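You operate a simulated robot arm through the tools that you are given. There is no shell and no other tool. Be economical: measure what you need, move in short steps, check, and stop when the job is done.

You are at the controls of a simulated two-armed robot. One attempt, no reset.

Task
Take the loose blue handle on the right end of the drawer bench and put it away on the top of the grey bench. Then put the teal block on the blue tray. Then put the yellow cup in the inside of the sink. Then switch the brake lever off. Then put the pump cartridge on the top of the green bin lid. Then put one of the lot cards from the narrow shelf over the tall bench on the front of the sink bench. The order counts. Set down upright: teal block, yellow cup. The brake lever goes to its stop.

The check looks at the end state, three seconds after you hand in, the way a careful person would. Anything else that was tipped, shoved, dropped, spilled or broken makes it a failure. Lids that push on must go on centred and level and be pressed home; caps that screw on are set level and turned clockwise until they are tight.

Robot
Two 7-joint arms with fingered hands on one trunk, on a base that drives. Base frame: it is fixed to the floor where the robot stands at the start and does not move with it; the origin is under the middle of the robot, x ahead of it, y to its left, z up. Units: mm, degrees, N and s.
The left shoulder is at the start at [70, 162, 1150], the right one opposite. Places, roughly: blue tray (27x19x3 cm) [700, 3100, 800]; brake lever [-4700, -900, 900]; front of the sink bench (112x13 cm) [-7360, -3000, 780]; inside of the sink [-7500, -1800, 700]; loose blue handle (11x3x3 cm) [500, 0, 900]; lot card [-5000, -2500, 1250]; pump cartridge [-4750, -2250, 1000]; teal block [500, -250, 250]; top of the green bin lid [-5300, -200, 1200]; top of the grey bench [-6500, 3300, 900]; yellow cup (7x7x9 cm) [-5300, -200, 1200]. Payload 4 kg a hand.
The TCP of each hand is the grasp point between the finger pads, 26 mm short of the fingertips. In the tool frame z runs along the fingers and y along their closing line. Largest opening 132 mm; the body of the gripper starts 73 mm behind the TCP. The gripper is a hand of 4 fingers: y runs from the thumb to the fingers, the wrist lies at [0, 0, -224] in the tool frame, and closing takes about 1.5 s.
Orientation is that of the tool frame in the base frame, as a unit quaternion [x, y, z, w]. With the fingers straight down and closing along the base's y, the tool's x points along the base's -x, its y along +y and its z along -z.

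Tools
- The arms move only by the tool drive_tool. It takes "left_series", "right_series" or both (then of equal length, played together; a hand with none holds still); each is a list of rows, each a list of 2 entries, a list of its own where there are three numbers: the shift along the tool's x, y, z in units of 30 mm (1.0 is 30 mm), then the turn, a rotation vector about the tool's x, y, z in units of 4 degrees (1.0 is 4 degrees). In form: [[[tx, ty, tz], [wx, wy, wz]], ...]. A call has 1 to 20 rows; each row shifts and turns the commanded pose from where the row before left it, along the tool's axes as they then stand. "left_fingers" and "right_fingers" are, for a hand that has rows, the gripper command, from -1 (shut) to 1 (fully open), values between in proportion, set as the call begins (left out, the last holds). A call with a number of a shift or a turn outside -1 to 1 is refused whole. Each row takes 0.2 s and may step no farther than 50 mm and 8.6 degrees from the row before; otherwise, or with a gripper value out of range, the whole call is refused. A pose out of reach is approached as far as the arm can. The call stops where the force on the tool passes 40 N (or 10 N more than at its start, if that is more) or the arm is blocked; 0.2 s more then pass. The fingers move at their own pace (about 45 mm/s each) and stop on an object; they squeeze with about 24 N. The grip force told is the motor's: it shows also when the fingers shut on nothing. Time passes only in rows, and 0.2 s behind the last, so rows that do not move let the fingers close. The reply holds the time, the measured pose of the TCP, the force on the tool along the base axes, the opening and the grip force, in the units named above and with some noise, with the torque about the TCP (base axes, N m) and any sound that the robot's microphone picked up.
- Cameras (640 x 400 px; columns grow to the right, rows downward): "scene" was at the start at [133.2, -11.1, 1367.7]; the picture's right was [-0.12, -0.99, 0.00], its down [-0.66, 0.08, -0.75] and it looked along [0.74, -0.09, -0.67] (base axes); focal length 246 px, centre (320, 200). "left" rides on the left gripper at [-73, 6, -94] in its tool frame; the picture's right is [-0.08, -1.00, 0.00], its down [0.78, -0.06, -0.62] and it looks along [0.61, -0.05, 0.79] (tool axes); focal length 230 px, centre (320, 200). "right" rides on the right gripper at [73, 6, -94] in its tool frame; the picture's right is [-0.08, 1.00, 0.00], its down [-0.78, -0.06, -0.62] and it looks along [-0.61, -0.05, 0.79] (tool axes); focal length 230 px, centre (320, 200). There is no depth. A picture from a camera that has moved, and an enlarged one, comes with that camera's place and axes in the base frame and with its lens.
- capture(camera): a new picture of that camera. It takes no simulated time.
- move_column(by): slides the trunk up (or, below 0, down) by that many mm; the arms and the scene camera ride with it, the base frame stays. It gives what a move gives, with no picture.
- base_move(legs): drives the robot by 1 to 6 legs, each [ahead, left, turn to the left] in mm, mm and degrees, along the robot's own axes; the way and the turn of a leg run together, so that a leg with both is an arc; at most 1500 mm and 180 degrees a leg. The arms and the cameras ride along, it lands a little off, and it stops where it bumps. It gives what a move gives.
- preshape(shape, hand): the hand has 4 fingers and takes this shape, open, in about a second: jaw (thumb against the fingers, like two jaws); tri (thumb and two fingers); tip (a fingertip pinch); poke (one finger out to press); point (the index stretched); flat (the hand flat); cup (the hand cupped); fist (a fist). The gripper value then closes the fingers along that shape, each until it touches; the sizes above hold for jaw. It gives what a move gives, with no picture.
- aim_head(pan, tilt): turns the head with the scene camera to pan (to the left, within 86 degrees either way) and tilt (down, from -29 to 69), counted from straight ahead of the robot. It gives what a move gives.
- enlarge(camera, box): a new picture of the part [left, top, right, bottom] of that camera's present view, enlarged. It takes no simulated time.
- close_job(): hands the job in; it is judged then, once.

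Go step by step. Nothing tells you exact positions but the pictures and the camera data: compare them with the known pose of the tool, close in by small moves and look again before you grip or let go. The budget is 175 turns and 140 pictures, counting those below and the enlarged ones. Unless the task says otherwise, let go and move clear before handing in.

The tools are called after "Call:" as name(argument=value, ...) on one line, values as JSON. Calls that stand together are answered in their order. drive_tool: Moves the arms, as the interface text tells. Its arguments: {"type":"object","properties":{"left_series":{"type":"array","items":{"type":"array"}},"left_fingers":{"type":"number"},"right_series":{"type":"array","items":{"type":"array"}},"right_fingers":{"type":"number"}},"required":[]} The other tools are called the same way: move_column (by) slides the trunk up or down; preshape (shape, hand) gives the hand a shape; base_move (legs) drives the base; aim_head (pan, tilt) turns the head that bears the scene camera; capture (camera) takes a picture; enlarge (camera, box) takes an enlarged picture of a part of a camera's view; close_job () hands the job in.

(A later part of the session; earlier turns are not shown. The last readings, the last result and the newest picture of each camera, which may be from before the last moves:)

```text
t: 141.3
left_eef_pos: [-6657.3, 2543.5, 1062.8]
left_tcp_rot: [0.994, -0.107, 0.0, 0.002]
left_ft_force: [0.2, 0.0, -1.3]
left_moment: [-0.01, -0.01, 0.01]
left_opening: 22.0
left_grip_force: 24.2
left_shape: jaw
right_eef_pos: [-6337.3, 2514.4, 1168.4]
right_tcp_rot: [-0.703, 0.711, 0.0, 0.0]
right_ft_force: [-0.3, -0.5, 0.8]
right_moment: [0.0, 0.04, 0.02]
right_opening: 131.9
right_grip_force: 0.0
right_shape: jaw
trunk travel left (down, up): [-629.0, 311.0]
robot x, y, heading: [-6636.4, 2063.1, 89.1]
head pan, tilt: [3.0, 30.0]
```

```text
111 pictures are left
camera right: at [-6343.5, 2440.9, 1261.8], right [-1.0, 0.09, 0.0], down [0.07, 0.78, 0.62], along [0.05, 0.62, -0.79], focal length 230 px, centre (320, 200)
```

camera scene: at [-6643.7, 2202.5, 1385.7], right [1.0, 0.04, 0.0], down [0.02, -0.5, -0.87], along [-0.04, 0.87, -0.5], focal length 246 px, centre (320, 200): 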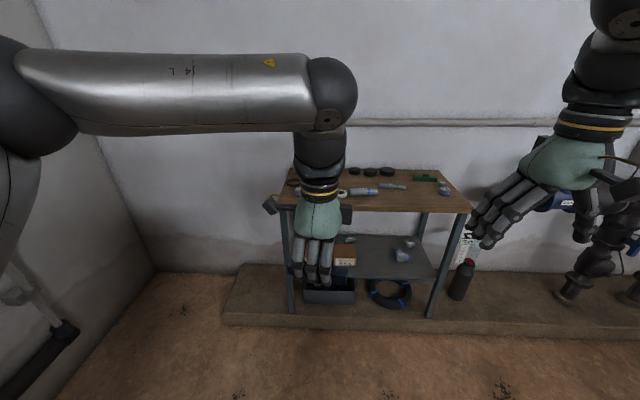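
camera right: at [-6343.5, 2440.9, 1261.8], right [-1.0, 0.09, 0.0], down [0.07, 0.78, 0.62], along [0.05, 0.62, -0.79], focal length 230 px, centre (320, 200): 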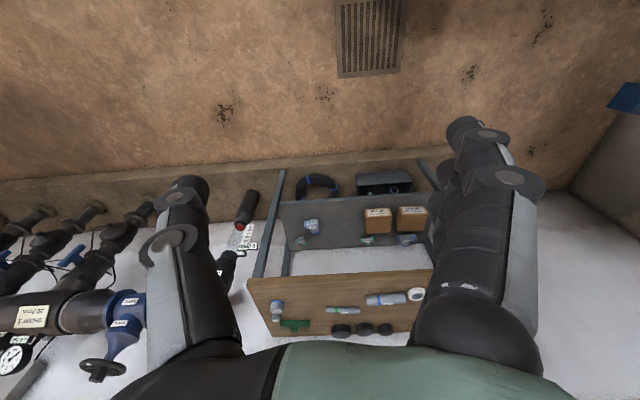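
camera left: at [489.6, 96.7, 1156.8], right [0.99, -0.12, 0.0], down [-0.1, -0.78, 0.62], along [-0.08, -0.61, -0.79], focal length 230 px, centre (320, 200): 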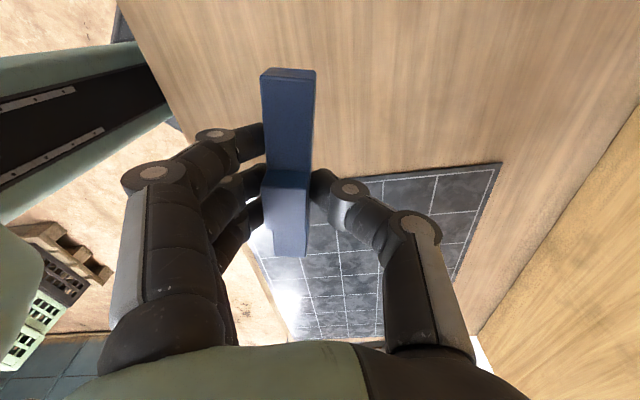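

This is the grey bench: top at about x -6840…-6105, y 3030…3440, with free room along the front. I drive in so the left hand is over its front strip.

Call:
base_move(legs=[[530, 0, 1]])

Call:
capture(camera="left")

Call:
aim_head(pan=-5, tilt=42)

Call:
capture(camera="scene")

```text
t: 144.4
left_eef_pos: [-6664.8, 3075.9, 1062.2]
left_tcp_rot: [0.995, -0.098, 0.0, 0.002]
left_ft_force: [0.0, -0.2, -0.7]
left_moment: [0.02, 0.04, -0.01]
left_opening: 21.9
left_grip_force: 24.4
left_shape: jaw
right_eef_pos: [-6344.2, 3050.7, 1168.7]
right_tcp_rot: [0.709, -0.705, -0.001, -0.001]
right_ft_force: [0.1, -0.6, 0.4]
right_moment: [0.0, -0.03, 0.0]
right_opening: 131.7
right_grip_force: 0.2
right_shape: jaw
trunk travel left (down, up): [-629.0, 311.0]
robot x, y, heading: [-6640.8, 2597.1, 90.5]
head pan, tilt: [3.0, 30.0]
```

```text
110 pictures are left
camera left: at [-6737.6, 3085.9, 1156.5], right [0.12, 0.99, 0.0], down [0.78, -0.09, 0.62], along [0.61, -0.08, -0.79], focal length 230 px, centre (320, 200)
```

left: 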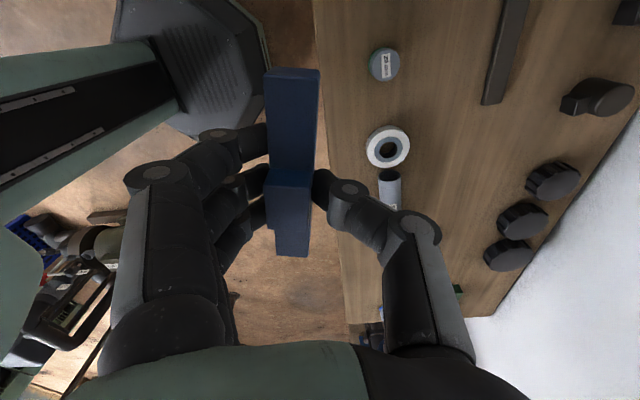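

```text
t: 145.1
left_eef_pos: [-6664.7, 3076.4, 1062.5]
left_tcp_rot: [0.995, -0.098, 0.0, 0.001]
left_ft_force: [-0.5, 0.5, -0.3]
left_moment: [-0.01, 0.01, 0.0]
left_opening: 22.1
left_grip_force: 24.5
left_shape: jaw
right_eef_pos: [-6344.0, 3051.3, 1167.5]
right_tcp_rot: [0.709, -0.705, -0.001, -0.001]
right_ft_force: [0.2, 0.8, 0.1]
right_moment: [0.02, -0.01, -0.02]
right_opening: 132.0
right_grip_force: 0.0
right_shape: jaw
trunk travel left (down, up): [-629.0, 311.0]
robot x, y, heading: [-6640.4, 2600.7, 90.5]
head pan, tilt: [-5.0, 42.0]
```

```text
109 pictures are left
camera scene: at [-6633.0, 2728.5, 1367.4], right [1.0, -0.08, 0.0], down [-0.05, -0.67, -0.74], along [0.06, 0.74, -0.67], focal length 246 px, centre (320, 200)
```

scene: 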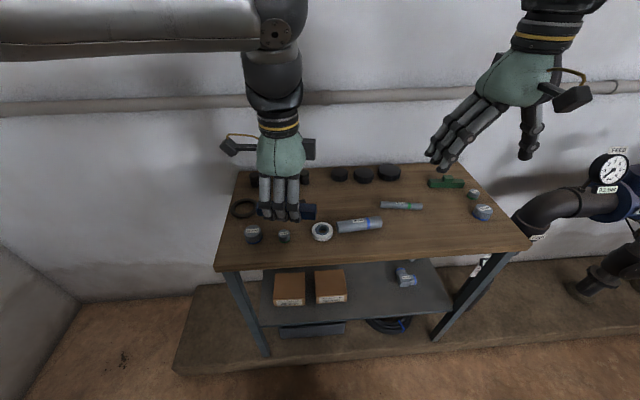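

There is a clear spot on the right front of the top at about [-6350, 3140]. I shift the base right so the left hand comes over it.

Call:
base_move(legs=[[65, -305, 0]])

Call:
capture(camera="left")

Call:
capture(camera="scene")

```text
t: 147.3
left_eef_pos: [-6360.7, 3144.1, 1063.0]
left_tcp_rot: [0.996, -0.094, 0.001, 0.002]
left_ft_force: [0.0, 0.1, -0.3]
left_moment: [-0.01, 0.0, -0.05]
left_opening: 22.0
left_grip_force: 23.6
left_shape: jaw
right_eef_pos: [-6040.4, 3121.0, 1168.8]
right_tcp_rot: [0.712, -0.702, -0.001, 0.0]
right_ft_force: [0.0, 0.1, 0.8]
right_moment: [0.0, 0.01, 0.02]
right_opening: 131.7
right_grip_force: 0.0
right_shape: jaw
trunk travel left (down, up): [-629.0, 311.0]
robot x, y, heading: [-6330.9, 2664.6, 90.7]
head pan, tilt: [-5.0, 42.0]
```

```text
108 pictures are left
camera left: at [-6434.0, 3154.0, 1156.4], right [0.11, 0.99, 0.0], down [0.78, -0.09, 0.62], along [0.61, -0.07, -0.79], focal length 230 px, centre (320, 200)
```

left: 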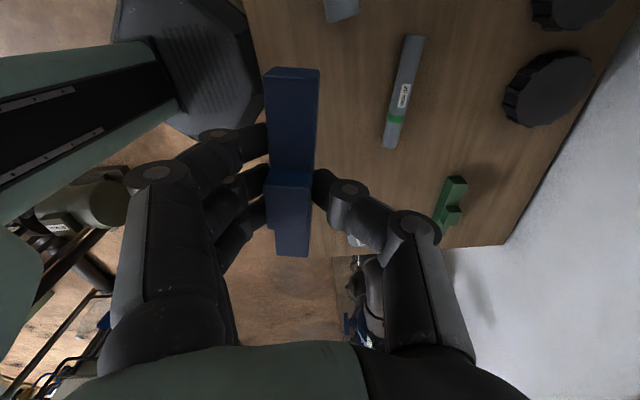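

```text
107 pictures are left
camera scene: at [-6326.7, 2796.7, 1367.4], right [1.0, -0.07, 0.0], down [-0.05, -0.67, -0.74], along [0.05, 0.74, -0.67], focal length 246 px, centre (320, 200)
```

scene: 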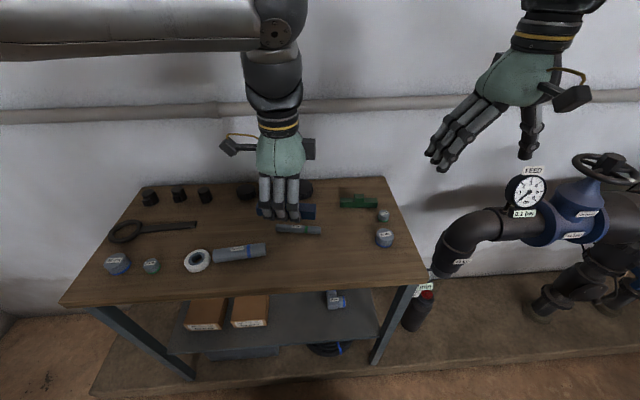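

The spot below is clear (bench edge y ≈ 3085, nearest tool y ≈ 3249). I lower to about 25 mm above the top.

Call:
drive_tool(left_series=[[[0, 0, 0.9], [0, 0, 0]], [[0, 0, 0.9], [0, 0, 0]], [[0, 0, 0.9], [0, 0, 0]], [[0, 0, 0.9], [0, 0, 0]], [[0, 0, 0.9], [0, 0, 0]], [[0, 0, 0.8], [0, 0, 0]]])

Call:
enlarge(camera="scene", box=[200, 170, 360, 270])

```text
t: 148.7
left_eef_pos: [-6359.7, 3145.0, 903.1]
left_tcp_rot: [0.996, -0.094, 0.001, 0.002]
left_ft_force: [-0.5, -0.2, -0.8]
left_moment: [-0.01, 0.01, -0.01]
left_opening: 22.0
left_grip_force: 24.1
left_shape: jaw
right_eef_pos: [-6040.2, 3122.9, 1168.5]
right_tcp_rot: [0.712, -0.702, 0.0, 0.0]
right_ft_force: [0.1, 0.3, 0.3]
right_moment: [-0.02, 0.03, 0.0]
right_opening: 132.2
right_grip_force: 0.1
right_shape: jaw
trunk travel left (down, up): [-629.0, 311.0]
robot x, y, heading: [-6333.9, 2661.3, 90.6]
head pan, tilt: [-5.0, 42.0]
```

```text
4.00 times, centred on (280, 220) of scene
camera zoom: at [-6326.3, 2797.5, 1367.4], right [1.0, -0.07, 0.0], down [-0.05, -0.67, -0.74], along [0.05, 0.74, -0.67], focal length 985 px, centre (480, 120)
```

zoom: 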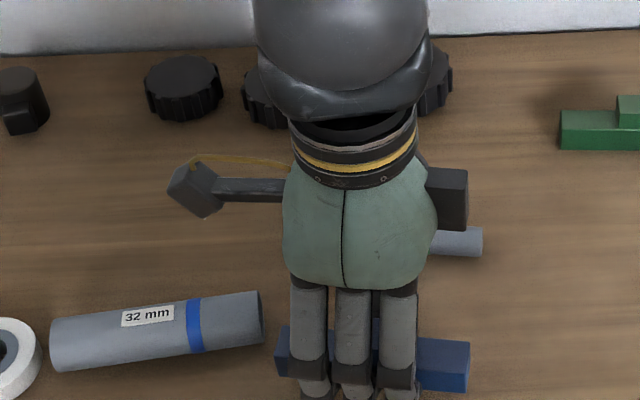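

Nothing is in the way. I lower slowly until contact.

Call:
drive_tool(left_series=[[[0, 0, 0.2], [0, 0, 0]], [[0, 0, 0.2], [0, 0, 0]], [[0, 0, 0.15], [0, 0, 0]], [[0, 0, 0], [0, 0, 0]]])

```text
t: 149.7
left_eef_pos: [-6360.1, 3144.8, 887.2]
left_tcp_rot: [0.996, -0.094, 0.0, 0.002]
left_ft_force: [-0.4, 0.0, 0.1]
left_moment: [-0.01, 0.0, 0.01]
left_opening: 21.8
left_grip_force: 24.1
left_shape: jaw
right_eef_pos: [-6040.2, 3122.4, 1168.8]
right_tcp_rot: [0.712, -0.702, -0.001, -0.001]
right_ft_force: [-0.2, 0.1, -0.1]
right_moment: [-0.01, 0.01, -0.01]
right_opening: 131.7
right_grip_force: 0.1
right_shape: jaw
trunk travel left (down, up): [-629.0, 311.0]
robot x, y, heading: [-6328.9, 2663.9, 90.8]
head pan, tilt: [-5.0, 42.0]
```

Call:
drive_tool(left_series=[[[0, 0, 0.12], [0, 0, 0]], [[0, 0, 0.12], [0, 0, 0]], [[0, 0, 0], [0, 0, 0]]])

Call:
enlarge(camera="scene", box=[200, 190, 360, 290])

```text
t: 150.3
left_eef_pos: [-6360.4, 3144.8, 886.6]
left_tcp_rot: [0.996, -0.094, 0.001, -0.003]
left_ft_force: [-5.3, -6.4, 25.8]
left_moment: [-0.93, 0.32, -0.05]
left_opening: 22.7
left_grip_force: 23.8
left_shape: jaw
right_eef_pos: [-6040.2, 3120.3, 1170.1]
right_tcp_rot: [0.712, -0.702, -0.002, -0.001]
right_ft_force: [-0.5, 0.0, -0.3]
right_moment: [0.01, -0.02, 0.03]
right_opening: 131.6
right_grip_force: 0.0
right_shape: jaw
trunk travel left (down, up): [-629.0, 311.0]
robot x, y, heading: [-6335.0, 2663.6, 90.7]
head pan, tilt: [-5.0, 42.0]
stopped in row 3 (left hand): the force on the tool passed its limit (the readings are from after the stop); the commanded pose is now the measured one
```

```text
4.00 times, centred on (280, 240) of scene
camera zoom: at [-6326.6, 2794.6, 1367.8], right [1.0, -0.07, 0.0], down [-0.05, -0.67, -0.74], along [0.05, 0.74, -0.67], focal length 985 px, centre (480, 40)
```

zoom: 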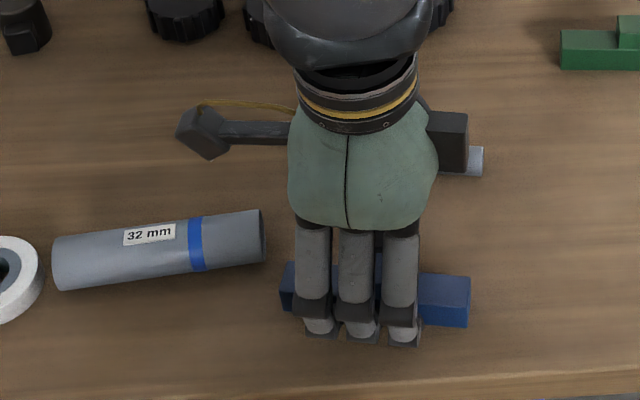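

The handle is down on the bench. I open the fingers a little and lift straight up.

Call:
drive_tool(left_series=[[[0, 0, -0.03], [0, 0, 0]], [[0, 0, 0], [0, 0, 0]], [[0, 0, 0], [0, 0, 0]], [[0, 0, 0], [0, 0, 0]]], left_fingers=0.1)

Call:
drive_tool(left_series=[[[0, 0, -0.4], [0, 0, 0]], [[0, 0, -0.8], [0, 0, 0]], [[0, 0, -1], [0, 0, 0]], [[0, 0, -1], [0, 0, 0]], [[0, 0, -1], [0, 0, 0]], [[0, 0, -1], [0, 0, 0]], [[0, 0, -1], [0, 0, 0]]])

Call:
capture(camera="left")

Call:
capture(camera="scene")

```text
t: 151.3
left_eef_pos: [-6358.7, 3145.8, 884.7]
left_tcp_rot: [0.996, -0.093, 0.002, -0.003]
left_ft_force: [0.4, 10.7, 32.4]
left_moment: [-0.65, 0.23, -0.11]
left_opening: 64.7
left_grip_force: 0.1
left_shape: jaw
right_eef_pos: [-6039.1, 3121.3, 1169.5]
right_tcp_rot: [0.712, -0.702, 0.0, -0.001]
right_ft_force: [-0.4, -0.1, 0.3]
right_moment: [0.01, 0.0, -0.01]
right_opening: 131.8
right_grip_force: 0.2
right_shape: jaw
trunk travel left (down, up): [-629.0, 311.0]
robot x, y, heading: [-6331.8, 2667.5, 90.8]
head pan, tilt: [-5.0, 42.0]
```

```text
t: 152.9
left_eef_pos: [-6360.4, 3142.3, 1071.2]
left_tcp_rot: [0.996, -0.093, 0.001, -0.002]
left_ft_force: [0.3, 0.1, 0.0]
left_moment: [0.01, 0.01, 0.0]
left_opening: 72.4
left_grip_force: 0.1
left_shape: jaw
right_eef_pos: [-6038.1, 3119.6, 1168.5]
right_tcp_rot: [0.712, -0.702, 0.0, -0.001]
right_ft_force: [-0.4, 0.5, 0.8]
right_moment: [0.02, 0.0, 0.0]
right_opening: 131.8
right_grip_force: 0.0
right_shape: jaw
trunk travel left (down, up): [-629.0, 311.0]
robot x, y, heading: [-6332.3, 2661.3, 90.9]
head pan, tilt: [-5.0, 42.0]
```

```text
104 pictures are left
camera left: at [-6432.5, 3152.4, 1163.9], right [0.11, 0.99, 0.0], down [0.78, -0.09, 0.62], along [0.61, -0.07, -0.79], focal length 230 px, centre (320, 200)
```

left: 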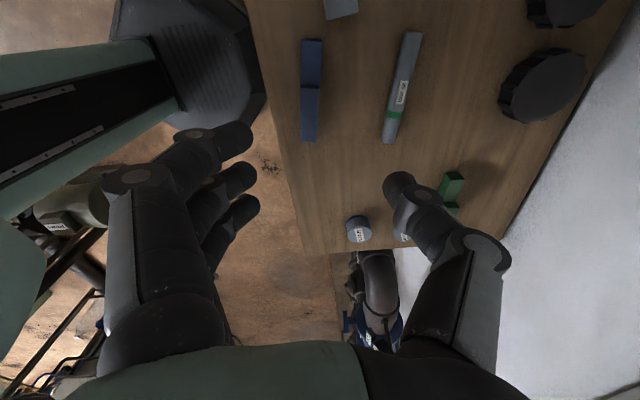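

```text
103 pictures are left
camera scene: at [-6325.8, 2795.7, 1367.5], right [1.0, -0.07, 0.0], down [-0.05, -0.67, -0.74], along [0.05, 0.74, -0.67], focal length 246 px, centre (320, 200)
```

scene: 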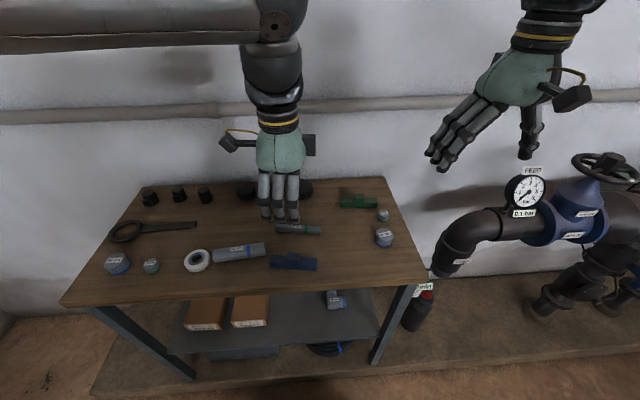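

The handle lies safely on the grey bench. Now back the same way for the teal block.

Call:
base_move(legs=[[-600, 280, 0], [0, 0, 179.5], [1500, 0, 0], [500, 200, 0], [1500, 0, 0]])

```text
t: 180.7
left_eef_pos: [-6334.9, -1930.6, 1070.3]
left_tcp_rot: [0.095, 0.995, 0.0, -0.001]
left_ft_force: [0.3, 0.2, 0.5]
left_moment: [0.02, 0.0, -0.01]
left_opening: 72.3
left_grip_force: 0.1
left_shape: jaw
right_eef_pos: [-6655.8, -1909.1, 1168.1]
right_tcp_rot: [0.703, 0.711, -0.001, 0.001]
right_ft_force: [0.0, -0.7, -1.0]
right_moment: [-0.03, -0.01, 0.0]
right_opening: 131.8
right_grip_force: 0.1
right_shape: jaw
trunk travel left (down, up): [-629.0, 311.0]
robot x, y, heading: [-6363.2, -1451.4, -89.5]
head pan, tilt: [-5.0, 42.0]
```

Good progress; I continue south and round the corner to the east.

Call:
base_move(legs=[[1500, 0, 0], [1500, 0, 0], [480, 0, 0], [0, 0, 89.5], [1500, 0, 0], [950, 0, 0]])

```text
t: 212.8
left_eef_pos: [-3330.9, -4756.4, 1069.9]
left_tcp_rot: [-0.652, 0.758, -0.002, 0.0]
left_ft_force: [0.7, 0.7, 0.3]
left_moment: [-0.02, 0.01, 0.01]
left_opening: 72.3
left_grip_force: 0.0
left_shape: jaw
right_eef_pos: [-3341.4, -5078.4, 1168.7]
right_tcp_rot: [-0.026, 1.0, 0.0, 0.001]
right_ft_force: [-0.7, -0.1, -0.8]
right_moment: [0.03, 0.01, -0.05]
right_opening: 131.8
right_grip_force: 0.1
right_shape: jaw
trunk travel left (down, up): [-629.0, 311.0]
robot x, y, heading: [-3805.9, -4805.7, 2.9]
head pan, tilt: [-5.0, 42.0]
```

Now north along the aisle to y ≈ 0 and turn east.

Call:
base_move(legs=[[0, 0, 87.6], [1500, 0, 0], [1500, 0, 0], [1500, 0, 0], [350, 0, 0], [0, 0, -90]])

```text
t: 243.7
left_eef_pos: [-3661.6, 106.6, 1070.4]
left_tcp_rot: [-0.664, 0.747, -0.002, 0.0]
left_ft_force: [-0.2, 0.5, -0.8]
left_moment: [-0.01, 0.02, 0.03]
left_opening: 72.4
left_grip_force: 0.0
left_shape: jaw
right_eef_pos: [-3661.8, -214.1, 1169.5]
right_tcp_rot: [-0.043, 0.999, -0.001, 0.001]
right_ft_force: [-0.3, -0.1, 0.1]
right_moment: [0.01, 0.0, -0.01]
right_opening: 131.8
right_grip_force: 0.2
right_shape: jaw
trunk travel left (down, up): [-629.0, 311.0]
robot x, y, heading: [-4137.8, 45.4, 5.0]
head pan, tilt: [-5.0, 42.0]
```

Now east along y ≈ 45 back to the drawer bench.

Call:
base_move(legs=[[0, 0, -5], [1500, 0, 0], [1500, 0, 0], [500, 0, 0]])

Call:
aim_head(pan=-5, tilt=45)

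Call:
capture(camera="scene")

```text
t: 261.4
left_eef_pos: [-129.2, 69.4, 1070.3]
left_tcp_rot: [-0.631, 0.776, -0.002, 0.0]
left_ft_force: [0.2, 0.2, -0.4]
left_moment: [0.03, 0.01, 0.0]
left_opening: 72.3
left_grip_force: 0.2
left_shape: jaw
right_eef_pos: [-156.3, -250.6, 1167.3]
right_tcp_rot: [0.003, 1.0, 0.0, 0.0]
right_ft_force: [0.6, -0.5, 0.5]
right_moment: [0.02, 0.02, -0.02]
right_opening: 131.7
right_grip_force: 0.0
right_shape: jaw
trunk travel left (down, up): [-629.0, 311.0]
robot x, y, heading: [-604.5, 47.7, -0.3]
head pan, tilt: [-5.0, 42.0]
```

```text
t: 262.0
left_eef_pos: [-127.6, 69.8, 1071.3]
left_tcp_rot: [-0.631, 0.776, -0.002, 0.0]
left_ft_force: [0.6, -0.6, 0.3]
left_moment: [-0.01, 0.0, 0.01]
left_opening: 72.4
left_grip_force: 0.1
left_shape: jaw
right_eef_pos: [-156.0, -250.1, 1168.2]
right_tcp_rot: [0.003, 1.0, 0.001, 0.001]
right_ft_force: [-0.3, -1.1, 0.1]
right_moment: [0.0, -0.01, -0.02]
right_opening: 132.2
right_grip_force: 0.0
right_shape: jaw
trunk travel left (down, up): [-629.0, 311.0]
robot x, y, heading: [-612.3, 50.7, -0.7]
head pan, tilt: [-5.0, 45.0]
```

```text
102 pictures are left
camera scene: at [-478.0, 41.5, 1363.0], right [-0.09, -1.0, 0.0], down [-0.7, 0.07, -0.71], along [0.7, -0.07, -0.71], focal length 246 px, centre (320, 200)
```

scene: 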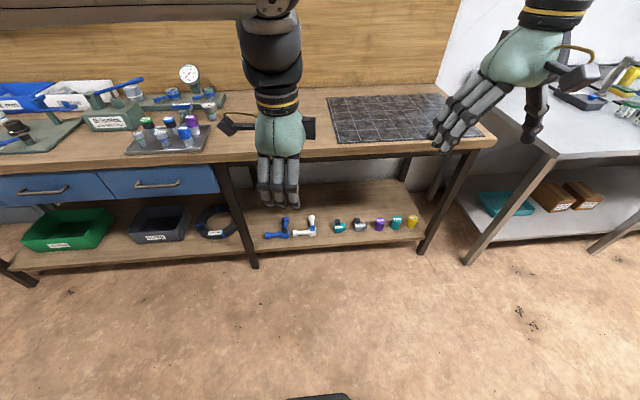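

I am back at the bench; the lower shelf holds a row of small parts. I look closer at them.

Call:
enlarge(camera="scene", box=[240, 180, 440, 280])

```text
3.20 times, centred on (340, 230) of scene
camera zoom: at [-478.0, 41.5, 1363.0], right [-0.09, -1.0, 0.0], down [-0.7, 0.07, -0.71], along [0.7, -0.07, -0.71], focal length 788 px, centre (256, 104)
```

zoom: 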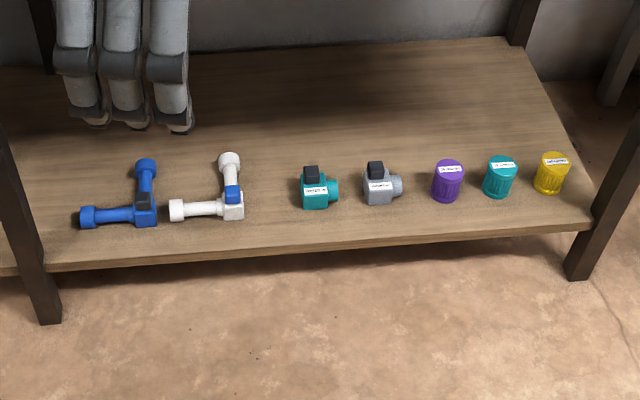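

The teal block stands at about [380, -147], some 130 mm under the bench top's front edge. I lower the trunk so the left arm can go in under the top, and draw the right hand back.

Call:
move_column(by=-600)

Call:
drive_tool(right_series=[[[1, 0, 0], [0, 0, 0]], [[1, 0, 0], [0, 0, 0]], [[1, 0, 0], [0, 0, 0]], [[1, 0, 0], [0, 0, 0]], [[1, 0, 0], [0, 0, 0]], [[1, 0, 0], [0, 0, 0]], [[1, 0, 0], [0, 0, 0]]], left_series=[[[0, 0, 0.38], [0, 0, 0]], [[0, 0, 0.38], [0, 0, 0]], [[0, 0, 0.38], [0, 0, 0]], [[0, 0, 0.38], [0, 0, 0]], [[0, 0, 0.38], [0, 0, 0]], [[0, 0, 0.38], [0, 0, 0]], [[0, 0, 0.38], [0, 0, 0]]])

Call:
base_move(legs=[[50, -217, 0.5]])

Call:
aim_head(pan=0, tilt=30)

Call:
capture(camera="scene")

```text
refused: -600 is not a number from -400 to 400
```

```text
t: 263.6
left_eef_pos: [-129.3, 68.4, 992.2]
left_tcp_rot: [-0.631, 0.776, -0.002, -0.001]
left_ft_force: [0.1, 0.9, -0.3]
left_moment: [-0.02, -0.04, 0.01]
left_opening: 72.3
left_grip_force: 0.1
left_shape: jaw
right_eef_pos: [-369.1, -248.4, 1169.8]
right_tcp_rot: [0.002, 1.0, -0.001, 0.001]
right_ft_force: [-0.4, 0.2, 0.4]
right_moment: [0.06, -0.01, 0.01]
right_opening: 131.9
right_grip_force: 0.1
right_shape: jaw
trunk travel left (down, up): [-629.0, 311.0]
robot x, y, heading: [-611.1, 49.5, -0.4]
head pan, tilt: [-5.0, 45.0]
```

```text
t: 265.3
left_eef_pos: [-78.6, -140.4, 991.3]
left_tcp_rot: [-0.633, 0.774, -0.003, 0.0]
left_ft_force: [-0.5, 0.3, -0.4]
left_moment: [0.02, -0.03, 0.01]
left_opening: 72.4
left_grip_force: 0.1
left_shape: jaw
right_eef_pos: [-314.6, -463.2, 1168.6]
right_tcp_rot: [-0.003, 1.0, -0.001, 0.001]
right_ft_force: [-0.8, -0.9, 1.1]
right_moment: [0.03, 0.0, -0.02]
right_opening: 131.8
right_grip_force: 0.1
right_shape: jaw
trunk travel left (down, up): [-629.0, 311.0]
robot x, y, heading: [-559.9, -168.8, -0.1]
head pan, tilt: [-5.0, 45.0]
```

```text
t: 266.1
left_eef_pos: [-77.9, -142.8, 989.7]
left_tcp_rot: [-0.632, 0.775, -0.002, -0.001]
left_ft_force: [-0.2, 0.5, 0.0]
left_moment: [0.01, 0.01, -0.01]
left_opening: 72.5
left_grip_force: 0.1
left_shape: jaw
right_eef_pos: [-314.7, -462.5, 1168.5]
right_tcp_rot: [0.0, 1.0, 0.0, 0.0]
right_ft_force: [0.0, 0.4, -0.5]
right_moment: [0.0, 0.06, 0.03]
right_opening: 131.8
right_grip_force: 0.1
right_shape: jaw
trunk travel left (down, up): [-629.0, 311.0]
robot x, y, heading: [-560.6, -164.3, 0.2]
head pan, tilt: [0.0, 30.0]
```

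```text
100 pictures are left
camera scene: at [-419.4, -165.9, 1385.6], right [0.0, -1.0, 0.0], down [-0.5, 0.0, -0.87], along [0.87, 0.0, -0.5], focal length 246 px, centre (320, 200)
```

scene: 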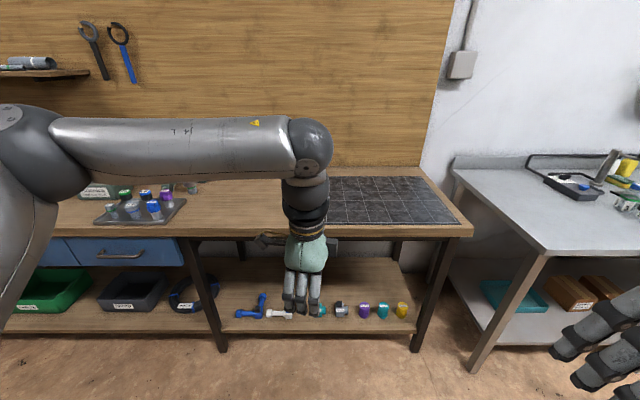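

The trunk moves at most 400 at a time, so I lower it in two goes.

Call:
move_column(by=-400)

Call:
move_column(by=-200)

Call:
capture(camera="scene")

Call:
capture(camera="left")

```text
t: 269.9
left_eef_pos: [-77.8, -142.0, 591.0]
left_tcp_rot: [-0.633, 0.774, -0.003, 0.0]
left_ft_force: [0.2, 0.1, -0.1]
left_moment: [-0.01, 0.01, -0.02]
left_opening: 72.3
left_grip_force: 0.1
left_shape: jaw
right_eef_pos: [-315.6, -462.0, 767.8]
right_tcp_rot: [-0.002, 1.0, 0.0, 0.002]
right_ft_force: [-0.7, -0.8, -0.2]
right_moment: [-0.01, -0.01, -0.04]
right_opening: 131.7
right_grip_force: 0.0
right_shape: jaw
trunk travel left (down, up): [-229.0, 711.0]
robot x, y, heading: [-559.1, -164.9, 0.3]
head pan, tilt: [0.0, 30.0]
```

```text
t: 272.1
left_eef_pos: [-78.4, -143.2, 391.2]
left_tcp_rot: [-0.633, 0.774, -0.002, 0.0]
left_ft_force: [0.7, 0.1, -0.5]
left_moment: [0.0, 0.02, -0.01]
left_opening: 72.7
left_grip_force: 0.1
left_shape: jaw
right_eef_pos: [-313.9, -463.5, 568.5]
right_tcp_rot: [-0.001, 1.0, 0.001, 0.001]
right_ft_force: [0.0, 0.0, 0.1]
right_moment: [-0.02, -0.01, 0.02]
right_opening: 131.6
right_grip_force: 0.1
right_shape: jaw
trunk travel left (down, up): [-29.0, 911.0]
robot x, y, heading: [-560.8, -164.5, 0.2]
head pan, tilt: [0.0, 30.0]
```

```text
99 pictures are left
camera scene: at [-419.5, -165.6, 785.8], right [0.0, -1.0, 0.0], down [-0.5, 0.0, -0.87], along [0.87, 0.0, -0.5], focal length 246 px, centre (320, 200)
```

scene: 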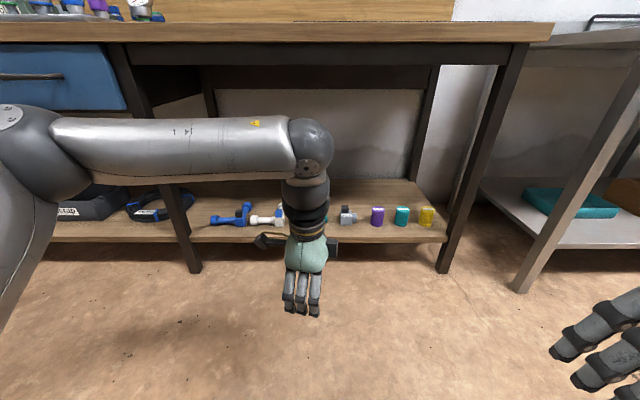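

```text
98 pictures are left
camera left: at [-69.3, -68.0, 483.8], right [0.99, -0.12, 0.0], down [-0.1, -0.78, 0.62], along [-0.07, -0.61, -0.79], focal length 230 px, centre (320, 200)
```

left: 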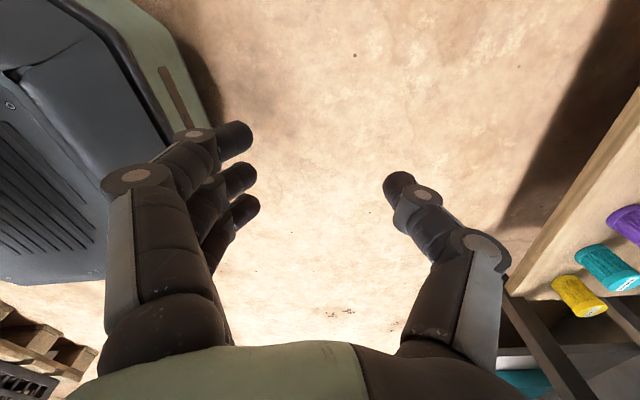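

The bottom of the bench rail is at z ≈ 770, the arm top is now at about 716. To keep the left elbow away from the bench leg I shift the base right 120 mm while the hand stays, and go 30 mm lower.

Call:
base_move(legs=[[0, -125, 0]])

Call:
enlarge(camera="scene", box=[160, 180, 320, 280])

```text
t: 273.3
left_eef_pos: [-77.2, -265.0, 391.0]
left_tcp_rot: [-0.634, 0.773, -0.003, 0.0]
left_ft_force: [0.8, 0.7, 0.4]
left_moment: [0.0, -0.01, 0.0]
left_opening: 72.4
left_grip_force: 0.1
left_shape: jaw
right_eef_pos: [-313.8, -586.1, 569.2]
right_tcp_rot: [-0.003, 1.0, 0.001, 0.001]
right_ft_force: [-0.5, 0.1, 0.1]
right_moment: [-0.01, 0.02, -0.02]
right_opening: 131.8
right_grip_force: 0.1
right_shape: jaw
trunk travel left (down, up): [-29.0, 911.0]
robot x, y, heading: [-559.4, -291.2, 0.1]
head pan, tilt: [0.0, 30.0]
```

```text
4.00 times, centred on (240, 230) of scene
camera zoom: at [-419.0, -290.2, 785.7], right [0.0, -1.0, 0.0], down [-0.5, 0.0, -0.87], along [0.87, 0.0, -0.5], focal length 985 px, centre (640, 80)
```

zoom: 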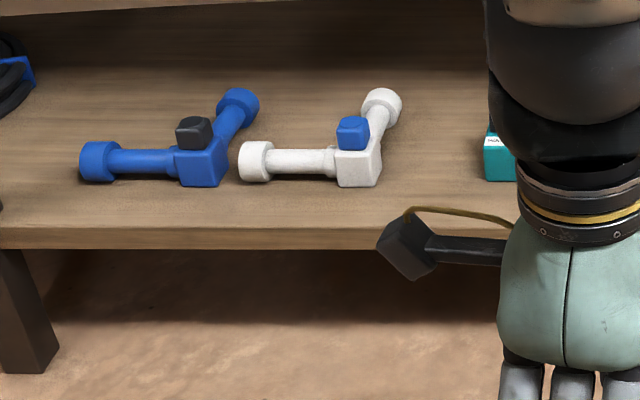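

I move the hand left over the block's line and lower it a bit.

Call:
drive_tool(left_series=[[[-0.8, 0.16, 0.2], [0, 0, -0.575]], [[-0.8, 0.16, 0.2], [0, 0, -0.575]], [[-0.8, 0.16, 0.2], [0, 0, -0.575]], [[-0.8, 0.16, 0.2], [0, 0, -0.575]], [[-0.8, 0.0, 0.2], [0, 0, -0.575]]], left_fingers=0.5)

Call:
base_move(legs=[[260, 0, 0]])

Call:
capture(camera="scene")

Call:
capture(camera="left")

```text
t: 274.5
left_eef_pos: [-84.3, -145.0, 359.1]
left_tcp_rot: [0.709, -0.705, 0.001, 0.001]
left_ft_force: [0.4, -0.7, 0.1]
left_moment: [0.0, 0.0, 0.02]
left_opening: 98.5
left_grip_force: 0.1
left_shape: jaw
right_eef_pos: [-313.8, -587.4, 568.3]
right_tcp_rot: [-0.003, 1.0, 0.0, 0.001]
right_ft_force: [0.6, -0.7, 1.2]
right_moment: [-0.01, 0.02, 0.0]
right_opening: 131.6
right_grip_force: 0.0
right_shape: jaw
trunk travel left (down, up): [-29.0, 911.0]
robot x, y, heading: [-559.8, -287.1, 0.1]
head pan, tilt: [0.0, 30.0]
```

```text
t: 276.4
left_eef_pos: [177.7, -143.4, 360.2]
left_tcp_rot: [0.709, -0.705, 0.002, 0.001]
left_ft_force: [0.0, -0.1, 0.5]
left_moment: [-0.02, -0.01, -0.01]
left_opening: 98.8
left_grip_force: 0.1
left_shape: jaw
right_eef_pos: [-50.8, -585.1, 568.4]
right_tcp_rot: [-0.004, 1.0, 0.0, 0.001]
right_ft_force: [-0.1, -0.3, -0.3]
right_moment: [0.0, 0.0, -0.02]
right_opening: 131.9
right_grip_force: 0.0
right_shape: jaw
trunk travel left (down, up): [-29.0, 911.0]
robot x, y, heading: [-299.3, -289.3, 0.2]
head pan, tilt: [0.0, 30.0]
```

```text
96 pictures are left
camera scene: at [-156.5, -288.5, 785.7], right [0.01, -1.0, 0.0], down [-0.5, 0.0, -0.87], along [0.87, 0.01, -0.5], focal length 246 px, centre (320, 200)
```

scene: 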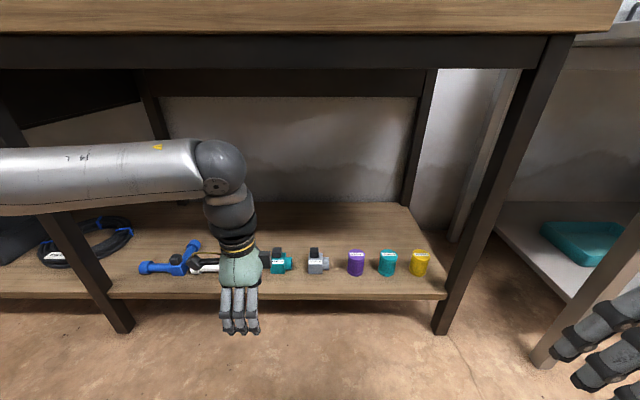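

```text
95 pictures are left
camera left: at [172.6, -68.3, 453.0], right [1.0, 0.08, 0.0], down [0.06, -0.78, 0.62], along [0.05, -0.62, -0.79], focal length 230 px, centre (320, 200)
```

left: 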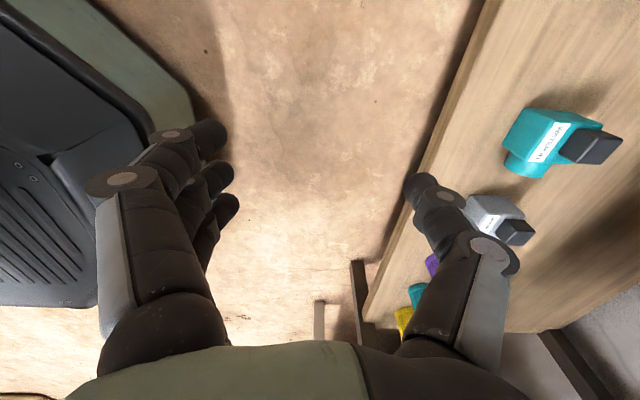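

I enlarge both views to fix the block's place exactly.

Call:
enlarge(camera="scene", box=[216, 220, 344, 300])

Call:
enlarge(camera="left", box=[480, 80, 640, 180])

```text
5.00 times, centred on (280, 260) of scene
camera zoom: at [-156.5, -288.5, 785.7], right [0.01, -1.0, 0.0], down [-0.5, 0.0, -0.87], along [0.87, 0.01, -0.5], focal length 1231 px, centre (520, -100)
```

zoom: 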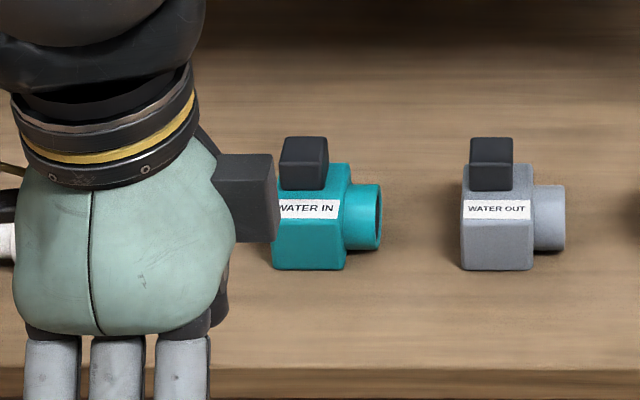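

```text
4.00 times, centred on (560, 130) of left
camera zoom: at [172.6, -68.3, 453.0], right [1.0, 0.08, 0.0], down [0.06, -0.78, 0.62], along [0.05, -0.62, -0.79], focal length 920 px, centre (-640, 480)
```

zoom: 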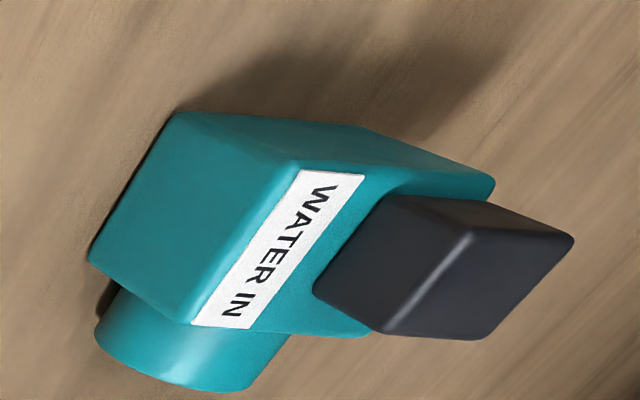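

The block's body spans about x 398–447, y -169…-126 on a shelf at z ≈ 198. I drive 150 mm in, then take the hand over it.

Call:
base_move(legs=[[150, 0, 0]])

Call:
capture(camera="scene")

```text
t: 277.7
left_eef_pos: [322.5, -142.6, 359.9]
left_tcp_rot: [0.71, -0.705, 0.001, 0.001]
left_ft_force: [0.4, -0.4, -0.1]
left_moment: [0.05, 0.0, -0.01]
left_opening: 98.7
left_grip_force: 0.0
left_shape: jaw
right_eef_pos: [92.9, -584.2, 568.2]
right_tcp_rot: [-0.003, 1.0, 0.0, 0.001]
right_ft_force: [-0.5, 0.5, 1.1]
right_moment: [0.0, -0.01, -0.02]
right_opening: 131.9
right_grip_force: 0.1
right_shape: jaw
trunk travel left (down, up): [-29.0, 911.0]
robot x, y, heading: [-154.4, -285.7, 0.4]
head pan, tilt: [0.0, 30.0]
```

```text
92 pictures are left
camera scene: at [-12.0, -287.5, 785.7], right [0.01, -1.0, 0.0], down [-0.5, 0.0, -0.87], along [0.87, 0.01, -0.5], focal length 246 px, centre (320, 200)
```

scene: 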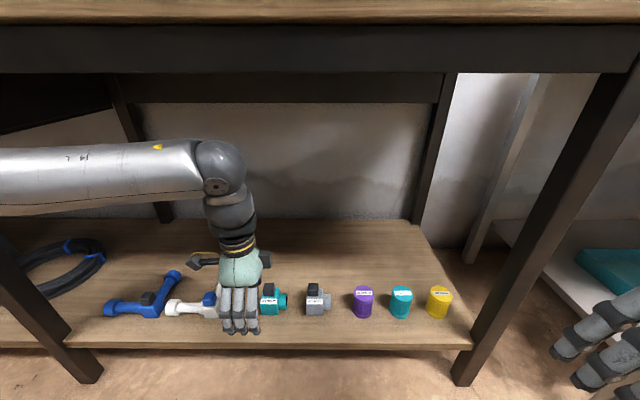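

I extend the hand 100 mm forward over the block and check with the hand camera.

Call:
drive_tool(left_series=[[[0.05, -0.83, 0], [0, 0, 0]], [[0.05, -0.83, 0], [0, 0, 0]], [[0.05, -0.83, 0], [0, 0, 0]], [[0.03, -0.83, 0], [0, 0, 0]]])

Call:
capture(camera="left")

```text
t: 278.7
left_eef_pos: [422.9, -145.2, 360.3]
left_tcp_rot: [0.71, -0.705, 0.001, 0.0]
left_ft_force: [0.2, -0.3, -0.1]
left_moment: [0.03, 0.01, 0.01]
left_opening: 98.6
left_grip_force: 0.0
left_shape: jaw
right_eef_pos: [93.1, -584.4, 568.1]
right_tcp_rot: [-0.003, 1.0, 0.001, 0.0]
right_ft_force: [0.4, 0.4, 0.7]
right_moment: [-0.01, 0.01, -0.02]
right_opening: 132.0
right_grip_force: 0.1
right_shape: jaw
trunk travel left (down, up): [-29.0, 911.0]
robot x, y, heading: [-150.0, -287.3, 0.4]
head pan, tilt: [0.0, 30.0]
```

```text
91 pictures are left
camera left: at [416.5, -71.2, 453.7], right [1.0, 0.08, 0.0], down [0.06, -0.78, 0.62], along [0.05, -0.62, -0.79], focal length 230 px, centre (320, 200)
```

left: 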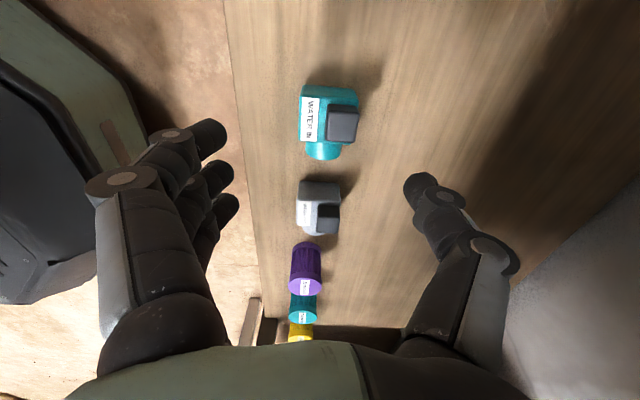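

The block is between the fingers, centre near [428, -143]. I shift 5 mm and lower to just above the shelf.

Call:
drive_tool(left_series=[[[0, -0.17, 0.75], [0, 0, 0]], [[0, 0, 0.75], [0, 0, 0]], [[0, 0, 0.75], [0, 0, 0]], [[0, 0, 0.75], [0, 0, 0]], [[0, 0, 0.75], [0, 0, 0]]])

Call:
capture(camera="left")

Call:
enlarge(camera="scene", box=[180, 220, 380, 345])

```text
t: 279.9
left_eef_pos: [427.9, -147.3, 249.2]
left_tcp_rot: [0.709, -0.705, 0.002, -0.001]
left_ft_force: [0.3, -0.6, -0.3]
left_moment: [0.0, -0.02, 0.0]
left_opening: 98.7
left_grip_force: 0.1
left_shape: jaw
right_eef_pos: [94.1, -583.1, 568.5]
right_tcp_rot: [-0.003, 1.0, 0.0, 0.001]
right_ft_force: [0.2, 0.0, -0.3]
right_moment: [0.02, -0.01, 0.02]
right_opening: 131.6
right_grip_force: 0.1
right_shape: jaw
trunk travel left (down, up): [-29.0, 911.0]
robot x, y, heading: [-153.8, -283.7, 0.2]
head pan, tilt: [0.0, 30.0]
```

```text
90 pictures are left
camera left: at [421.8, -73.2, 341.5], right [1.0, 0.08, 0.0], down [0.06, -0.78, 0.62], along [0.05, -0.62, -0.79], focal length 230 px, centre (320, 200)
```

left: 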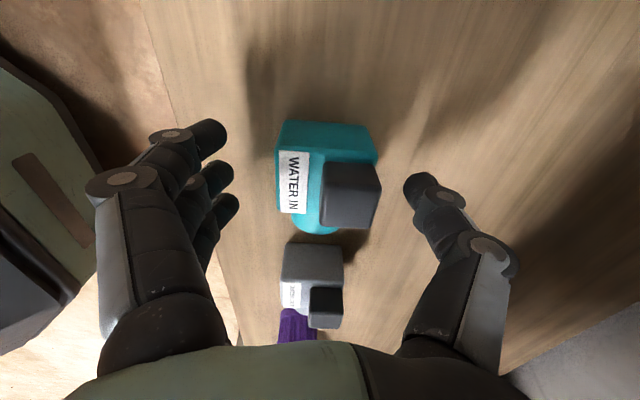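

```text
3.20 times, centred on (280, 282) of scene
camera zoom: at [-12.0, -287.5, 785.7], right [0.01, -1.0, 0.0], down [-0.5, 0.0, -0.87], along [0.87, 0.01, -0.5], focal length 788 px, centre (448, -64)
```

zoom: 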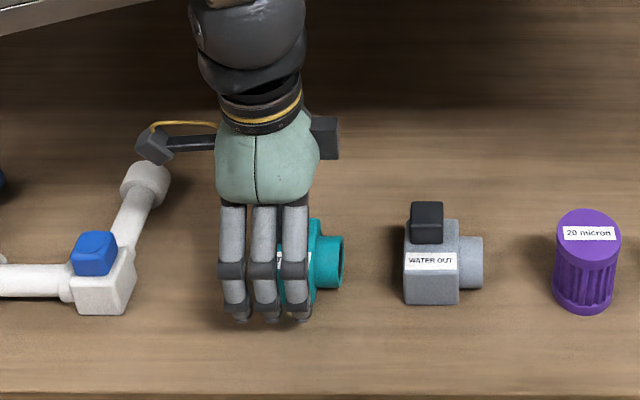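

The block stands between thumb and fingers. I lower 13 mm and close.

Call:
drive_tool(left_series=[[[0, 0, 0.22], [0, 0, 0]], [[0, 0, 0.22], [0, 0, 0]], [[0, 0, 0], [0, 0, 0]]])

Call:
drive_tool(left_series=[[[0, 0, 0], [0, 0, 0]], [[0, 0, 0], [0, 0, 0]], [[0, 0, 0], [0, 0, 0]], [[0, 0, 0], [0, 0, 0]], [[0, 0, 0], [0, 0, 0]], [[0, 0, 0], [0, 0, 0]], [[0, 0, 0], [0, 0, 0]]], left_fingers=-1)

Call:
capture(camera="left")

```text
t: 280.7
left_eef_pos: [428.6, -147.5, 235.4]
left_tcp_rot: [0.71, -0.705, 0.002, 0.0]
left_ft_force: [0.9, 0.0, 0.0]
left_moment: [0.0, 0.01, 0.01]
left_opening: 98.6
left_grip_force: 0.0
left_shape: jaw
right_eef_pos: [94.4, -583.2, 568.9]
right_tcp_rot: [-0.003, 1.0, 0.001, 0.0]
right_ft_force: [-0.3, 0.5, -0.4]
right_moment: [-0.01, -0.04, 0.0]
right_opening: 132.0
right_grip_force: 0.1
right_shape: jaw
trunk travel left (down, up): [-29.0, 911.0]
robot x, y, heading: [-151.9, -287.7, 0.4]
head pan, tilt: [0.0, 30.0]
```

```text
t: 282.3
left_eef_pos: [427.5, -148.0, 235.6]
left_tcp_rot: [0.71, -0.704, 0.002, 0.0]
left_ft_force: [-1.2, 1.2, 0.0]
left_moment: [0.01, 0.02, -0.05]
left_opening: 50.3
left_grip_force: 24.3
left_shape: jaw
right_eef_pos: [93.2, -584.5, 568.3]
right_tcp_rot: [-0.003, 1.0, -0.001, 0.0]
right_ft_force: [0.1, 0.8, 0.7]
right_moment: [-0.02, -0.01, 0.01]
right_opening: 131.5
right_grip_force: 0.1
right_shape: jaw
trunk travel left (down, up): [-29.0, 911.0]
robot x, y, heading: [-155.8, -282.9, 0.6]
head pan, tilt: [0.0, 30.0]
```

```text
88 pictures are left
camera left: at [422.3, -73.0, 328.4], right [1.0, 0.08, 0.0], down [0.06, -0.78, 0.62], along [0.05, -0.62, -0.79], focal length 230 px, centre (320, 200)
```

left: 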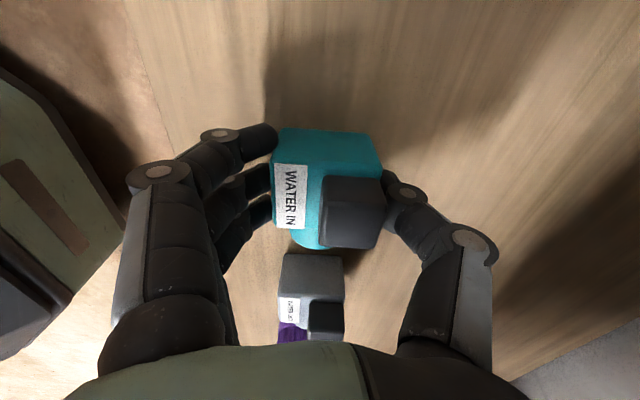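

The block is held (50 mm, 24 N). I lift it 100 mm, draw the arm out and back off from the bench.

Call:
drive_tool(left_series=[[[0, 0, -0.5], [0, 0, 0]], [[0, 0, -0.7], [0, 0, 0]], [[0, 0, -0.7], [0, 0, 0]], [[0, 0, -0.7], [0, 0, 0]], [[0, 0, -0.7], [0, 0, 0]], [[0, 0.83, 0], [0, 0, 0]], [[0, 0.83, 0], [0, 0, 0]], [[0, 0.83, 0], [0, 0, 0]], [[0, 0.83, 0], [0, 0, 0]]])

Call:
base_move(legs=[[-500, 0, 0]])

Call:
capture(camera="scene")

```text
t: 284.3
left_eef_pos: [329.0, -148.6, 333.7]
left_tcp_rot: [0.709, -0.705, 0.002, 0.0]
left_ft_force: [0.0, -0.5, -4.2]
left_moment: [0.01, 0.02, -0.01]
left_opening: 49.7
left_grip_force: 24.0
left_shape: jaw
right_eef_pos: [93.1, -584.8, 569.2]
right_tcp_rot: [-0.004, 1.0, -0.001, 0.002]
right_ft_force: [-0.2, 0.2, 0.3]
right_moment: [0.01, 0.01, 0.0]
right_opening: 131.9
right_grip_force: 0.1
right_shape: jaw
trunk travel left (down, up): [-29.0, 911.0]
robot x, y, heading: [-153.1, -286.1, 0.6]
head pan, tilt: [0.0, 30.0]
```

```text
t: 287.2
left_eef_pos: [-164.1, -153.6, 333.6]
left_tcp_rot: [0.708, -0.706, 0.002, 0.0]
left_ft_force: [0.4, 0.5, -4.2]
left_moment: [0.02, 0.04, -0.04]
left_opening: 49.8
left_grip_force: 23.1
left_shape: jaw
right_eef_pos: [-400.4, -588.2, 569.2]
right_tcp_rot: [-0.001, 1.0, 0.0, 0.001]
right_ft_force: [-0.2, 0.1, -0.6]
right_moment: [-0.01, -0.02, -0.02]
right_opening: 131.7
right_grip_force: 0.1
right_shape: jaw
trunk travel left (down, up): [-29.0, 911.0]
robot x, y, heading: [-643.6, -289.6, 0.1]
head pan, tilt: [0.0, 30.0]
```

```text
87 pictures are left
camera scene: at [-505.3, -290.4, 785.6], right [0.0, -1.0, 0.0], down [-0.5, 0.0, -0.87], along [0.87, 0.0, -0.5], focal length 246 px, centre (320, 200)
```

scene: 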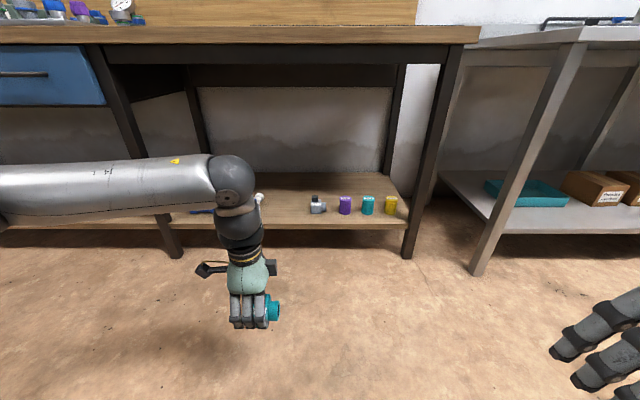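

I raise the trunk again, turn north and drive toward the desk with the blue tray, keeping west of the drawer bench.

Call:
move_column(by=400)

Call:
move_column(by=300)

Call:
base_move(legs=[[0, 0, 90], [1500, 0, 0], [700, 0, 0]])

Call:
aim_head(pan=-30, tilt=28)

Call:
capture(camera="scene")

```text
t: 291.1
left_eef_pos: [-164.4, -152.1, 732.1]
left_tcp_rot: [0.707, -0.707, 0.002, 0.001]
left_ft_force: [-0.4, -0.1, -4.0]
left_moment: [0.05, 0.04, -0.04]
left_opening: 49.9
left_grip_force: 23.9
left_shape: jaw
right_eef_pos: [-400.4, -586.4, 968.5]
right_tcp_rot: [-0.002, 1.0, 0.0, 0.002]
right_ft_force: [-0.7, 0.8, 0.0]
right_moment: [-0.02, -0.02, -0.02]
right_opening: 131.7
right_grip_force: 0.1
right_shape: jaw
trunk travel left (down, up): [-429.0, 511.0]
robot x, y, heading: [-643.3, -288.7, 0.4]
head pan, tilt: [0.0, 30.0]
```

```text
t: 294.1
left_eef_pos: [-164.5, -153.4, 1033.9]
left_tcp_rot: [0.707, -0.707, 0.002, 0.0]
left_ft_force: [-0.5, -0.2, -4.0]
left_moment: [0.05, 0.0, 0.02]
left_opening: 50.0
left_grip_force: 23.8
left_shape: jaw
right_eef_pos: [-400.8, -587.9, 1268.8]
right_tcp_rot: [-0.001, 1.0, 0.0, 0.001]
right_ft_force: [0.3, -0.4, 0.3]
right_moment: [-0.02, 0.01, 0.03]
right_opening: 131.7
right_grip_force: 0.0
right_shape: jaw
trunk travel left (down, up): [-729.0, 211.0]
robot x, y, heading: [-649.2, -289.5, 0.2]
head pan, tilt: [0.0, 30.0]
```

```text
t: 308.7
left_eef_pos: [-714.2, 2378.3, 1033.7]
left_tcp_rot: [1.0, -0.019, 0.003, -0.001]
left_ft_force: [-0.1, 0.1, -5.5]
left_moment: [0.0, 0.06, -0.02]
left_opening: 49.7
left_grip_force: 24.2
left_shape: jaw
right_eef_pos: [-290.3, 2123.9, 1267.6]
right_tcp_rot: [-0.694, 0.72, 0.0, 0.001]
right_ft_force: [0.0, -0.7, -0.6]
right_moment: [0.0, -0.01, 0.0]
right_opening: 131.8
right_grip_force: 0.2
right_shape: jaw
trunk travel left (down, up): [-729.0, 211.0]
robot x, y, heading: [-598.4, 1888.2, 87.9]
head pan, tilt: [0.0, 30.0]
```

```text
t: 309.6
left_eef_pos: [-715.3, 2378.4, 1034.0]
left_tcp_rot: [1.0, -0.019, 0.002, -0.001]
left_ft_force: [-0.2, 0.3, -4.9]
left_moment: [0.0, 0.06, 0.01]
left_opening: 49.5
left_grip_force: 24.0
left_shape: jaw
right_eef_pos: [-292.2, 2124.9, 1268.6]
right_tcp_rot: [-0.694, 0.72, 0.0, 0.0]
right_ft_force: [-0.1, -0.7, 0.7]
right_moment: [-0.01, 0.01, 0.02]
right_opening: 132.1
right_grip_force: 0.1
right_shape: jaw
trunk travel left (down, up): [-729.0, 211.0]
robot x, y, heading: [-595.5, 1891.9, 87.7]
head pan, tilt: [-30.0, 28.0]
```

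```text
86 pictures are left
camera scene: at [-547.9, 2018.3, 1488.8], right [0.85, -0.53, 0.0], down [-0.25, -0.4, -0.88], along [0.47, 0.75, -0.47], focal length 246 px, centre (320, 200)
```

scene: 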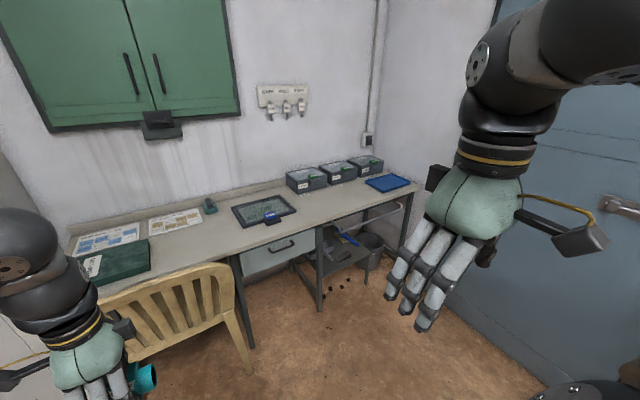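

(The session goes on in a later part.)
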